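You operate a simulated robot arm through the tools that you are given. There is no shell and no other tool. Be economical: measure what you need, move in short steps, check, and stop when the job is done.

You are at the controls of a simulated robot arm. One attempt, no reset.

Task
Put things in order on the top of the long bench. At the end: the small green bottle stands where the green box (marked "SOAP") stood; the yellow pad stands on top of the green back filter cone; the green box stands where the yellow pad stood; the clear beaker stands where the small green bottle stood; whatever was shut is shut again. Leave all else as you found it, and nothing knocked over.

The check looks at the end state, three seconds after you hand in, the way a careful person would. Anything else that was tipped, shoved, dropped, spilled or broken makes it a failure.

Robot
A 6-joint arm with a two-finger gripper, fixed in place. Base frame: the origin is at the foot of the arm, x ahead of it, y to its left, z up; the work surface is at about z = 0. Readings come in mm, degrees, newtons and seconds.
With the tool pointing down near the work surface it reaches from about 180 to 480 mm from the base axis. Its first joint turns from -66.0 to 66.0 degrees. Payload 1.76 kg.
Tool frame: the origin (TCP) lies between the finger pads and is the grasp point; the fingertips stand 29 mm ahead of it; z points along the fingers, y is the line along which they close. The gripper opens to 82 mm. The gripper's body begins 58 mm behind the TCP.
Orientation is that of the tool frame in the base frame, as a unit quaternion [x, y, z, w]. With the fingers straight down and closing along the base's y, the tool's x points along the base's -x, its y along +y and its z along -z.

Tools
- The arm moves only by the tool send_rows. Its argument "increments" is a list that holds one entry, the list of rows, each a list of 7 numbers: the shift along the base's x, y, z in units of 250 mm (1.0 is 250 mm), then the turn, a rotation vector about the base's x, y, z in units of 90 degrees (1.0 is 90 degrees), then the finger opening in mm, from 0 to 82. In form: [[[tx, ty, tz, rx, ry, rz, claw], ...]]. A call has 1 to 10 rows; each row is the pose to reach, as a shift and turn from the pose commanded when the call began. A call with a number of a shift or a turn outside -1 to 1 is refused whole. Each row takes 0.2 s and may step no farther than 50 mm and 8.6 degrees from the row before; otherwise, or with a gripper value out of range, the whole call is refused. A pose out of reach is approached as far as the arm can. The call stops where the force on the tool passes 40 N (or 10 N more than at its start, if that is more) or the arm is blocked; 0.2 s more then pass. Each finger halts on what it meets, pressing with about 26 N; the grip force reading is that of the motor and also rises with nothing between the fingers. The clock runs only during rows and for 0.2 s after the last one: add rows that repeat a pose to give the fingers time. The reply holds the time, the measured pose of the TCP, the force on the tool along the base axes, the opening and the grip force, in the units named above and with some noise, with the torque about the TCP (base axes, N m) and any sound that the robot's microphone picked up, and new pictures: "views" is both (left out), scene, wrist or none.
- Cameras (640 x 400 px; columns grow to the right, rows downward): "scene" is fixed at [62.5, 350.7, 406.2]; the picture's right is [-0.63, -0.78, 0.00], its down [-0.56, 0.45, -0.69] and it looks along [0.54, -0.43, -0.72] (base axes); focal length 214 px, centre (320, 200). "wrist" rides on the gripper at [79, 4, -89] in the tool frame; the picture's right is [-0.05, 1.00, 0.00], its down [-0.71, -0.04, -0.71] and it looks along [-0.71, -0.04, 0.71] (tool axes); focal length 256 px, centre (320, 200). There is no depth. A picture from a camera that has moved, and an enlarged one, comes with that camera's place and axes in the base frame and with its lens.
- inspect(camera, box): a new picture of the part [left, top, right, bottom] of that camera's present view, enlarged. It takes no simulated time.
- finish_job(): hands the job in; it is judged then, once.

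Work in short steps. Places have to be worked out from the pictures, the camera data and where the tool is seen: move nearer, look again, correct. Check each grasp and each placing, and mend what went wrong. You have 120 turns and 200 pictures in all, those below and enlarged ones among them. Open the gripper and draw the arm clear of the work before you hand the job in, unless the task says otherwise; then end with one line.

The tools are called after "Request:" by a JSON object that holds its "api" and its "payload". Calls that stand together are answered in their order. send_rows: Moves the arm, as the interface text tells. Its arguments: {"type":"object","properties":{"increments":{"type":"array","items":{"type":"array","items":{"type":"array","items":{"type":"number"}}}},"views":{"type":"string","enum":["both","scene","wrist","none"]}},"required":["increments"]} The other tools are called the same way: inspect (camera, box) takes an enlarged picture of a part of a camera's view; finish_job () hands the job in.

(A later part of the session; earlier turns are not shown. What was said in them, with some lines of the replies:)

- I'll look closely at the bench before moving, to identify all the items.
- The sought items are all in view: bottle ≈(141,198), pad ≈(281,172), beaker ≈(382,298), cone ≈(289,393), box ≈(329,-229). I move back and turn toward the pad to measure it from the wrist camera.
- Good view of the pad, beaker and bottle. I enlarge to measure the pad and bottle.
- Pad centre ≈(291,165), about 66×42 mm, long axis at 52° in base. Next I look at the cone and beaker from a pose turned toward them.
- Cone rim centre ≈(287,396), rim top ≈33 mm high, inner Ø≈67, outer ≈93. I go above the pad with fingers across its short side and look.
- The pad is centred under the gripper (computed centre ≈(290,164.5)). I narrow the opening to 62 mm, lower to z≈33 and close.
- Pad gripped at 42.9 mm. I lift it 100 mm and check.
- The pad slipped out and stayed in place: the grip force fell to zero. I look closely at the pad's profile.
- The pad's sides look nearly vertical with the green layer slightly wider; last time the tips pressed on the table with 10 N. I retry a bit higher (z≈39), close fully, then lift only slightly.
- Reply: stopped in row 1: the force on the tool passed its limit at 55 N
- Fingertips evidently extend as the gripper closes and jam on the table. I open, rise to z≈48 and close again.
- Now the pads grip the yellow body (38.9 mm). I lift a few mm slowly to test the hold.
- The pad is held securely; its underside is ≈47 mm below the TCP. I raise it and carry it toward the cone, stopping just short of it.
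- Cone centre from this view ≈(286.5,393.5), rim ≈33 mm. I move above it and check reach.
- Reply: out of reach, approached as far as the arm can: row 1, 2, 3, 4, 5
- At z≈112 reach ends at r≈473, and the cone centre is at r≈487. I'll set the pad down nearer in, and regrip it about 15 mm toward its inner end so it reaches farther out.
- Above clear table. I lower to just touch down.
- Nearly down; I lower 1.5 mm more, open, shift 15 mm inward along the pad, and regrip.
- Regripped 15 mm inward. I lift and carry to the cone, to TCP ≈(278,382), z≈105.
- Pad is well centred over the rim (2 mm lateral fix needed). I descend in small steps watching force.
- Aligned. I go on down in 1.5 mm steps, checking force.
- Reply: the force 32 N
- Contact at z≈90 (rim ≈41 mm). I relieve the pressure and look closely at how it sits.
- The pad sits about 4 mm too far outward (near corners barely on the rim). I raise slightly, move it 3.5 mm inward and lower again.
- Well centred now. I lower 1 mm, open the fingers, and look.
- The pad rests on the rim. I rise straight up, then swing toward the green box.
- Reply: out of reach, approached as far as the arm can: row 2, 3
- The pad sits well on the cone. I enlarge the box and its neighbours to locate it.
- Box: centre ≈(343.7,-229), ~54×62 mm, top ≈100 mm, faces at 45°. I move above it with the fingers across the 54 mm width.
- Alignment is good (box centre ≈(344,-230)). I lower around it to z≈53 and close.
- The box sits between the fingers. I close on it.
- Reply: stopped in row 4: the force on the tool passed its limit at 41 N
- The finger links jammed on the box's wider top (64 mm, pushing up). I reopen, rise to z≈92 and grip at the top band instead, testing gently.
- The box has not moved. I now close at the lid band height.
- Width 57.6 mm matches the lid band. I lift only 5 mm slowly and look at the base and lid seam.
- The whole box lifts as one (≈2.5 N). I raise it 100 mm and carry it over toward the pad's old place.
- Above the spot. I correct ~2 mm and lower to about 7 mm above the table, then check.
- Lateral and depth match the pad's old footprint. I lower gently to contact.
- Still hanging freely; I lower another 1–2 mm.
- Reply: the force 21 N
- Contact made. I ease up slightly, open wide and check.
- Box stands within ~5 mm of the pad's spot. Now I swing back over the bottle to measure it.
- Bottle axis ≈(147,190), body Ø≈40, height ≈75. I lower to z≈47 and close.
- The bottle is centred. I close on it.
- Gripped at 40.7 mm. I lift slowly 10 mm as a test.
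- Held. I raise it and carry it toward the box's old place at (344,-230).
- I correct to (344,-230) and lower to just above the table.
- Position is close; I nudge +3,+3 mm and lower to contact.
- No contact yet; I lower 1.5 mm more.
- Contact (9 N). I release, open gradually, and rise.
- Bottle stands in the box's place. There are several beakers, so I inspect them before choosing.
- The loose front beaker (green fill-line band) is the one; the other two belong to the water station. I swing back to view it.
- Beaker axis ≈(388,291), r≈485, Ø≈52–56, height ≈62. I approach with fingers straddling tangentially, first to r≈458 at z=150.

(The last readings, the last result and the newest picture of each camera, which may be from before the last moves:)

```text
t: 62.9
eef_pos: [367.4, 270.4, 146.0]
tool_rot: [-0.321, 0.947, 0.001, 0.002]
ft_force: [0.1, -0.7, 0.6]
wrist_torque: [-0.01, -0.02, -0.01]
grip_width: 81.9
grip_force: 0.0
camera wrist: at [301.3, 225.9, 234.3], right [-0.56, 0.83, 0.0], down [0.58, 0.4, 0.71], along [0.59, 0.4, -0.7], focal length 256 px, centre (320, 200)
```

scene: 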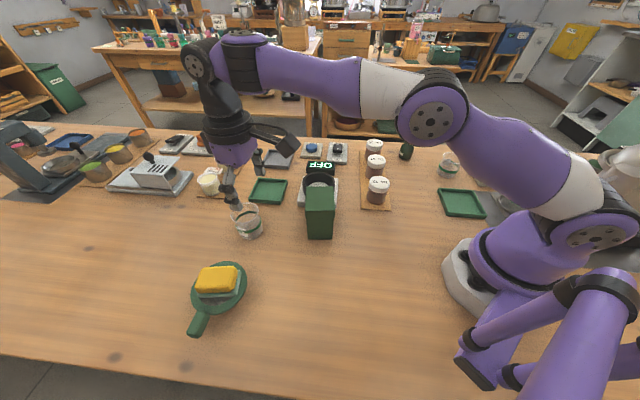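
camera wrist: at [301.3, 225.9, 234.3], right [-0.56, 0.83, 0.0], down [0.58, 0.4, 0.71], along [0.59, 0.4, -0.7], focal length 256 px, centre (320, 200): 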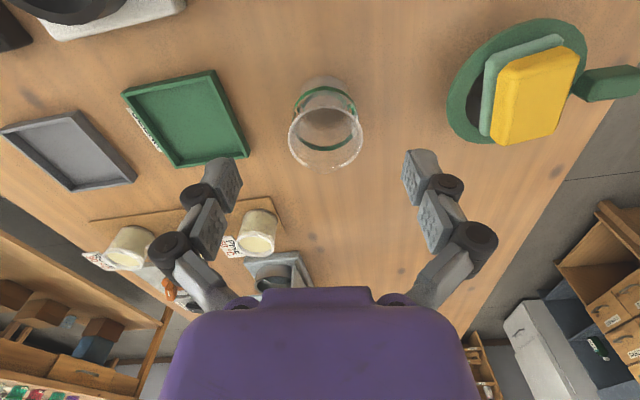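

Beaker axis confirmed ≈(388.5,290). I go to r≈467 and lower to z≈48 with the fingers on both sides of it.

Request:
{"api": "send_rows", "payload": {"increments": [[[0.028, 0.036, -0.02, 0, 0, 0, 82], [0.028, 0.036, -0.16, 0, 0, 0, 82], [0.028, 0.036, -0.3, 0, 0, 0, 82], [0.028, 0.036, -0.392, 0, 0, 0, 82], [0.028, 0.036, -0.392, 0, 0, 0, 82]]], "views": "both"}}

```text
t: 64.0
eef_pos: [374.6, 279.5, 48.7]
tool_rot: [-0.32, 0.947, 0.001, 0.004]
ft_force: [-0.2, 0.4, 0.2]
wrist_torque: [0.02, -0.04, -0.01]
grip_width: 81.9
grip_force: 0.0
camera wrist: at [306.6, 234.7, 136.4], right [-0.56, 0.83, 0.0], down [0.58, 0.4, 0.71], along [0.59, 0.4, -0.7], focal length 256 px, centre (320, 200)
```

scene: 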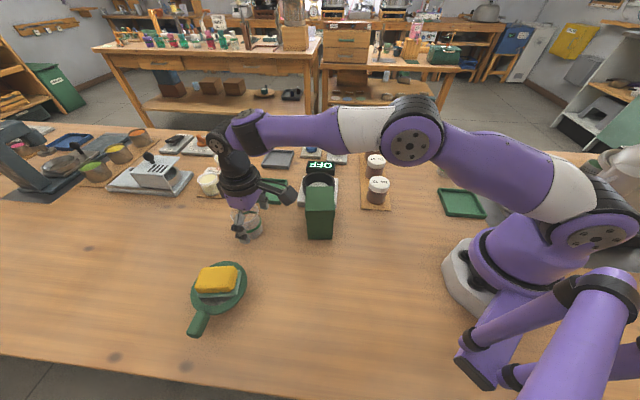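
wrist: 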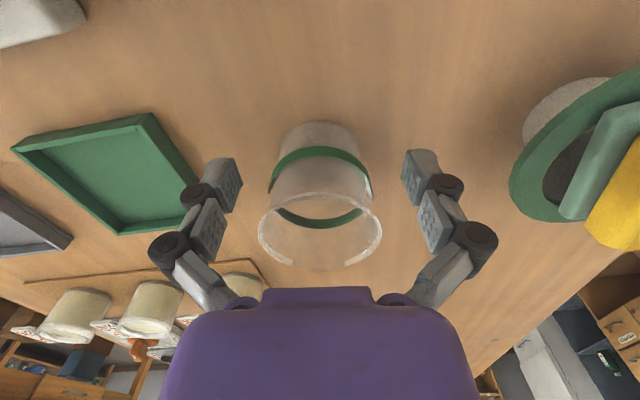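

Straddled and centred. I move outward ~14 mm to bring the pads onto the beaker's axis.

Request:
{"api": "send_rows", "payload": {"increments": [[[0.015, 0.011, 0, 0, 0, 0, 82], [0.03, 0.023, 0, 0, 0, 0, 82], [0.045, 0.034, 0, 0, 0, 0, 82], [0.045, 0.034, 0, 0, 0, 0, 82]]], "views": "wrist"}}

```text
t: 65.0
eef_pos: [385.1, 288.2, 49.9]
tool_rot: [-0.321, 0.947, 0.002, 0.004]
ft_force: [-0.6, -0.4, 0.5]
wrist_torque: [0.03, 0.01, 0.0]
grip_width: 81.7
grip_force: 0.2
camera wrist: at [318.1, 242.9, 137.7], right [-0.56, 0.83, 0.0], down [0.58, 0.4, 0.71], along [0.59, 0.4, -0.7], focal length 256 px, centre (320, 200)
```

wrist: 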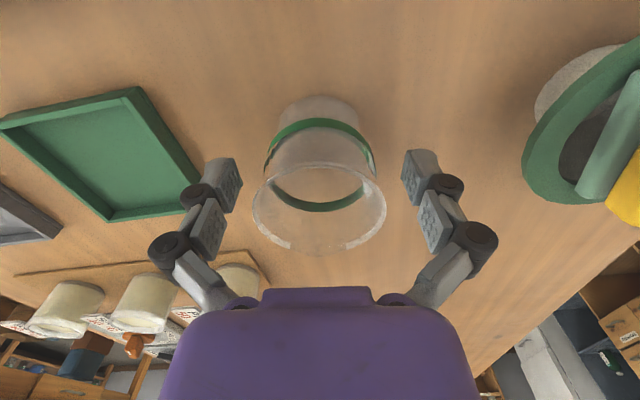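

At r≈481, within ~4 mm of the axis. I close gently.

Request:
{"api": "send_rows", "payload": {"increments": [[[0, 0, 0, 0, 0, 0, 70], [0, 0, 0, 0, 0, 0, 60], [0, 0, 0, 0, 0, 0, 52], [0, 0, 0, 0, 0, 0, 44], [0, 0, 0, 0, 0, 0, 40], [0, 0, 0, 0, 0, 0, 40]]], "views": "both"}}

```text
t: 66.5
eef_pos: [384.6, 288.1, 49.2]
tool_rot: [-0.321, 0.947, 0.002, 0.004]
ft_force: [-0.5, -0.9, 4.8]
wrist_torque: [-0.04, 0.0, -0.01]
grip_width: 53.4
grip_force: 26.4
camera wrist: at [318.1, 242.9, 137.8], right [-0.56, 0.83, 0.0], down [0.58, 0.4, 0.71], along [0.59, 0.4, -0.7], focal length 256 px, centre (320, 200)
```

scene: 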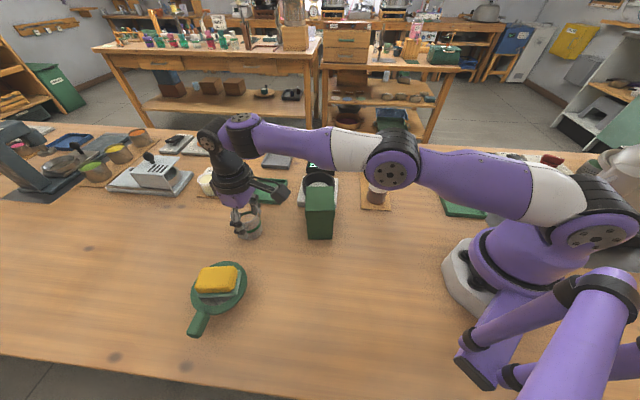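
wrist: 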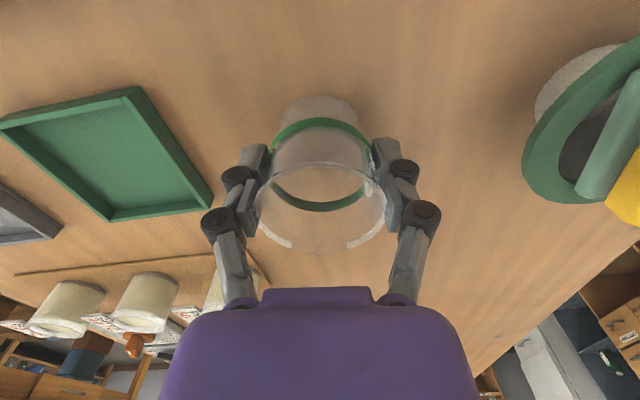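

Gripped at 53.4 mm. I lift 10 mm slowly as a test.

Request:
{"api": "send_rows", "payload": {"increments": [[[0, 0, 0.008, 0, 0, 0, 40], [-0.004, -0.003, 0.016, 0, 0, 0, 40], [-0.008, -0.006, 0.03, 0, 0, 0, 40], [-0.012, -0.009, 0.05, 0, 0, 0, 40], [-0.012, -0.009, 0.05, 0, 0, 0, 40]]], "views": "wrist"}}

```text
t: 67.7
eef_pos: [382.6, 287.4, 62.7]
tool_rot: [-0.32, 0.947, 0.001, 0.003]
ft_force: [-0.3, 0.2, -1.4]
wrist_torque: [0.02, -0.01, 0.01]
grip_width: 53.3
grip_force: 25.9
camera wrist: at [315.3, 242.3, 149.8], right [-0.56, 0.83, 0.0], down [0.58, 0.4, 0.71], along [0.59, 0.4, -0.7], focal length 256 px, centre (320, 200)
```

wrist: 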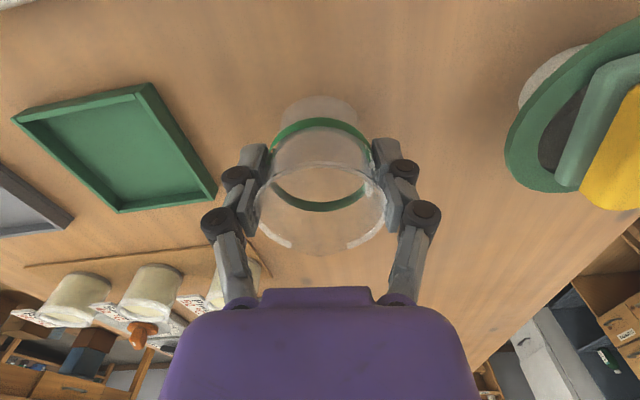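

Held upright. I carry it in and over, at safe height past the box, to the bottle's old place.

Request:
{"api": "send_rows", "payload": {"increments": [[[-0.048, -0.036, 0.1, 0, 0, 0, 40], [-0.14, -0.08, 0.22, 0, 0, 0.01, 40], [-0.26, -0.12, 0.34, 0, 0, 0.02, 40], [-0.4, -0.168, 0.42, 0, 0, 0.03, 40], [-0.58, -0.24, 0.42, 0, 0, 0.05, 40], [-0.76, -0.32, 0.42, 0, 0, 0.07, 40], [-0.9, -0.38, 0.42, 0, 0, 0.083, 40], [-0.956, -0.402, 0.42, 0, 0, 0.083, 40], [-0.956, -0.402, 0.42, 0, 0, 0.083, 40]]], "views": "both"}}

```text
t: 69.7
eef_pos: [142.5, 186.9, 167.7]
tool_rot: [-0.381, 0.924, 0.001, 0.003]
ft_force: [-0.2, -0.1, -1.2]
wrist_torque: [0.03, -0.01, 0.02]
grip_width: 52.9
grip_force: 25.8
camera wrist: at [81.9, 133.2, 255.4], right [-0.67, 0.74, 0.0], down [0.52, 0.47, 0.71], along [0.53, 0.48, -0.7], focal length 256 px, centre (320, 200)
```

scene: 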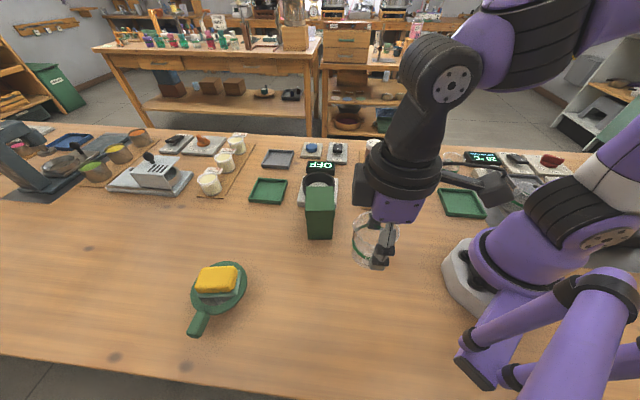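
wrist: 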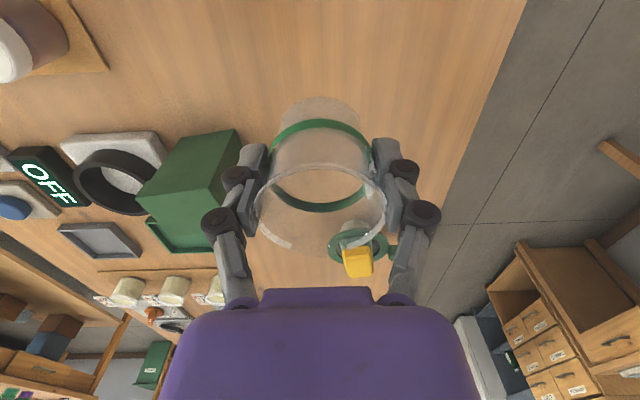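

Over the spot. I lower to a few mm above the table.

Request:
{"api": "send_rows", "payload": {"increments": [[[0, 0, -0.12, 0, 0, 0, 40], [0, 0, -0.26, 0, 0, 0, 40], [0, 0, -0.38, 0, 0, 0, 40], [0, 0, -0.455, 0, 0, 0, 40], [0, 0, -0.455, 0, 0, 0, 40]]], "views": "scene"}}

Request:
{"api": "inspect", "payload": {"camera": "scene", "box": [315, 235, 405, 310]}}

```text
t: 70.8
eef_pos: [143.9, 186.2, 52.9]
tool_rot: [-0.382, 0.924, 0.002, 0.004]
ft_force: [0.0, 0.1, -0.6]
wrist_torque: [0.02, 0.01, -0.03]
grip_width: 52.9
grip_force: 25.9
```

scene: 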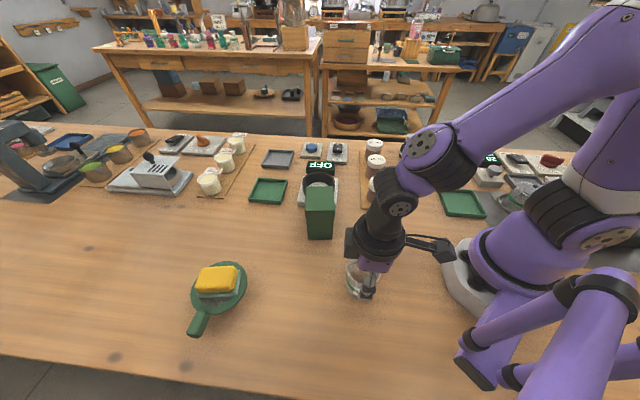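

```text
5.33 times, centred on (360, 272) of scene
camera zoom: at [62.5, 350.7, 406.2], right [-0.63, -0.78, 0.0], down [-0.56, 0.45, -0.69], along [0.54, -0.43, -0.72], focal length 1144 px, centre (107, -187)
```

zoom: 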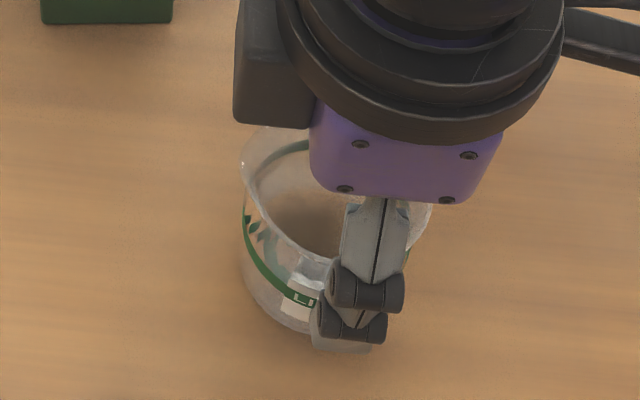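

The position matches the bottle's old footprint. I lower to contact.

Request:
{"api": "send_rows", "payload": {"increments": [[[0, 0, -0.006, 0, 0, 0, 40], [0, 0, -0.012, 0, 0, 0, 40], [0, 0, -0.016, 0, 0, 0, 40], [0, 0, -0.016, 0, 0, 0, 40]]], "views": "none"}}

```text
t: 71.8
eef_pos: [142.9, 185.0, 48.9]
tool_rot: [-0.382, 0.924, 0.002, 0.003]
ft_force: [-0.9, -1.2, 5.7]
wrist_torque: [0.02, -0.04, -0.01]
grip_width: 53.1
grip_force: 25.6
```

Contact. I open gradually and rise clear, then look.

Request:
{"api": "send_rows", "payload": {"increments": [[[0, 0, 0.002, 0, 0, 0, 56], [0, 0, 0.002, 0, 0, 0, 64], [0, 0, 0.002, 0, 0, 0, 82], [0, 0, 0.002, 0, 0, 0, 82], [0, 0, 0.1, 0, 0, 0, 82], [0, 0, 0.28, 0, 0, 0, 82], [0, 0, 0.46, 0, 0, 0, 82], [0, 0, 0.64, 0, 0, 0, 82], [0, 0, 0.64, 0, 0, 0, 82]]], "views": "both"}}

Request:
{"api": "inspect", "payload": {"camera": "scene", "box": [315, 235, 405, 310]}}

```text
t: 73.8
eef_pos: [145.4, 186.9, 208.1]
tool_rot: [-0.382, 0.924, 0.002, 0.003]
ft_force: [-0.5, -0.2, 0.0]
wrist_torque: [-0.01, 0.0, 0.01]
grip_width: 82.2
grip_force: 0.0
camera wrist: at [83.4, 134.6, 296.3], right [-0.67, 0.75, 0.0], down [0.52, 0.47, 0.71], along [0.53, 0.48, -0.7], focal length 256 px, centre (320, 200)
```

scene: 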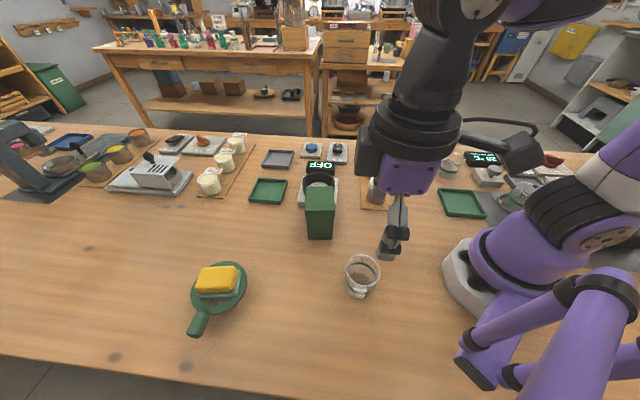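
wrist: 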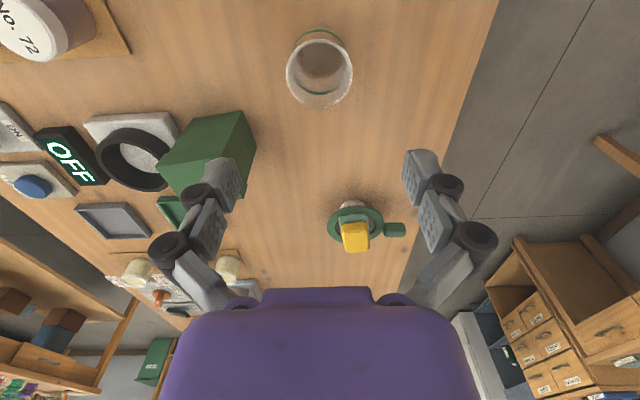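

```text
5.33 times, centred on (360, 272) of scene
camera zoom: at [62.5, 350.7, 406.2], right [-0.63, -0.78, 0.0], down [-0.56, 0.45, -0.69], along [0.54, -0.43, -0.72], focal length 1144 px, centre (107, -187)
```

zoom: 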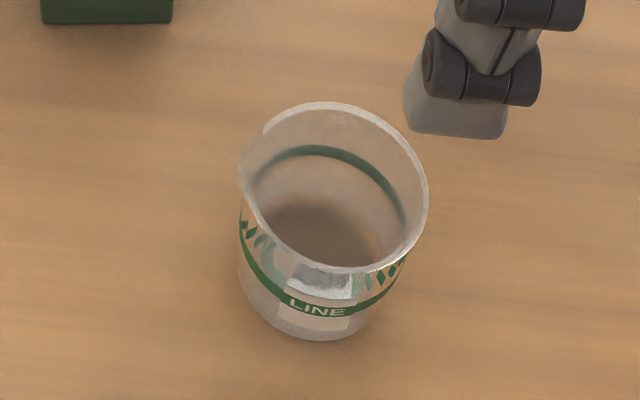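

All four items stand where wanted. I withdraw the open arm to its start area for a final check.

Request:
{"api": "send_rows", "payload": {"increments": [[[0.06, -0.1, 0.1, 0, 0, -0.08, 82], [0.18, -0.22, 0.2, 0, 0, -0.16, 82], [0.32, -0.34, 0.2, 0, 0, -0.24, 82], [0.46, -0.46, 0.2, 0, 0, -0.32, 82], [0.6, -0.59, 0.2, 0, 0, -0.4, 82], [0.6, -0.59, 0.2, 0, 0, -0.49, 82], [0.6, -0.59, 0.2, 0, 0, -0.49, 82]]], "views": "both"}}

Request:
{"api": "inspect", "payload": {"camera": "scene", "box": [180, 120, 480, 340]}}

```text
t: 75.5
eef_pos: [292.8, 36.8, 257.7]
tool_rot: [-0.006, 1.0, 0.0, 0.004]
ft_force: [0.1, -0.3, 0.2]
wrist_torque: [0.04, -0.01, 0.02]
grip_width: 82.1
grip_force: 0.0
camera wrist: at [211.8, 41.5, 346.1], right [0.04, 1.0, 0.0], down [0.7, -0.03, 0.71], along [0.71, -0.03, -0.7], focal length 256 px, centre (320, 200)
```

scene: 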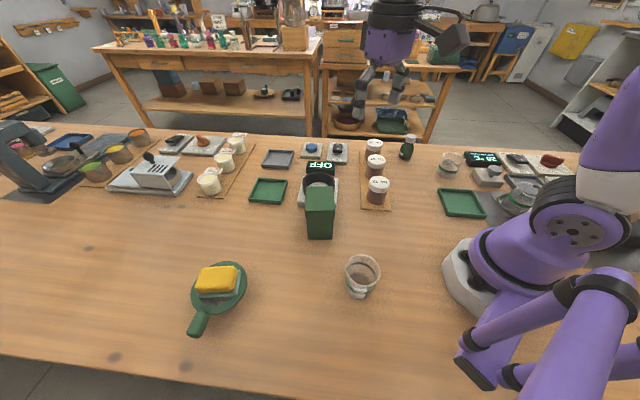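
wrist: 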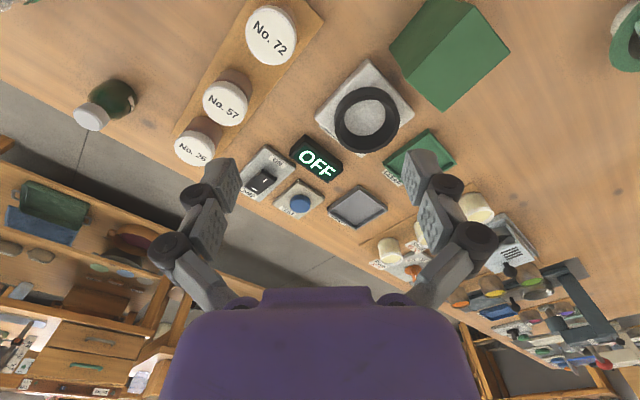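

```text
1.82 times, centred on (330, 230) of scene
camera zoom: at [62.5, 350.7, 406.2], right [-0.63, -0.78, 0.0], down [-0.56, 0.45, -0.69], along [0.54, -0.43, -0.72], focal length 390 px, centre (302, 146)
```

zoom: 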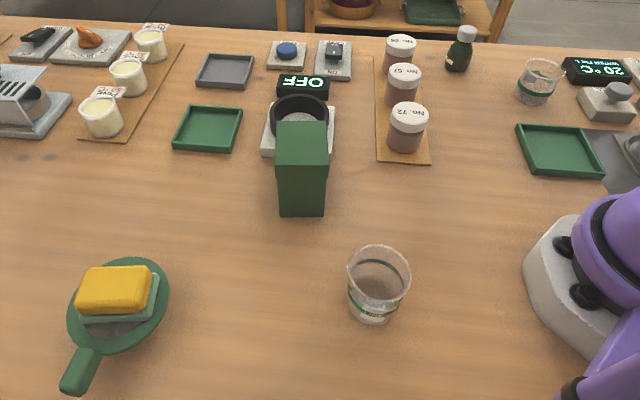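

The bench matches the wanted arrangement, everything else looks undisturbed, and the gripper is open and clear. I hand in.

Request:
{"api": "finish_job", "payload": {}}

```text
The job is handed in.
```

I handed the job in with all four items in their new places by the last pictures, each within about 5–10 mm. The yellow pad is on the green cone, the box where the pad was, the bottle where the box was, and the beaker where the bottle was. I took "the clear beaker" to be the loose one at the front, as two others stood at the water station. I opened nothing, and nothing else looked moved or knocked over.
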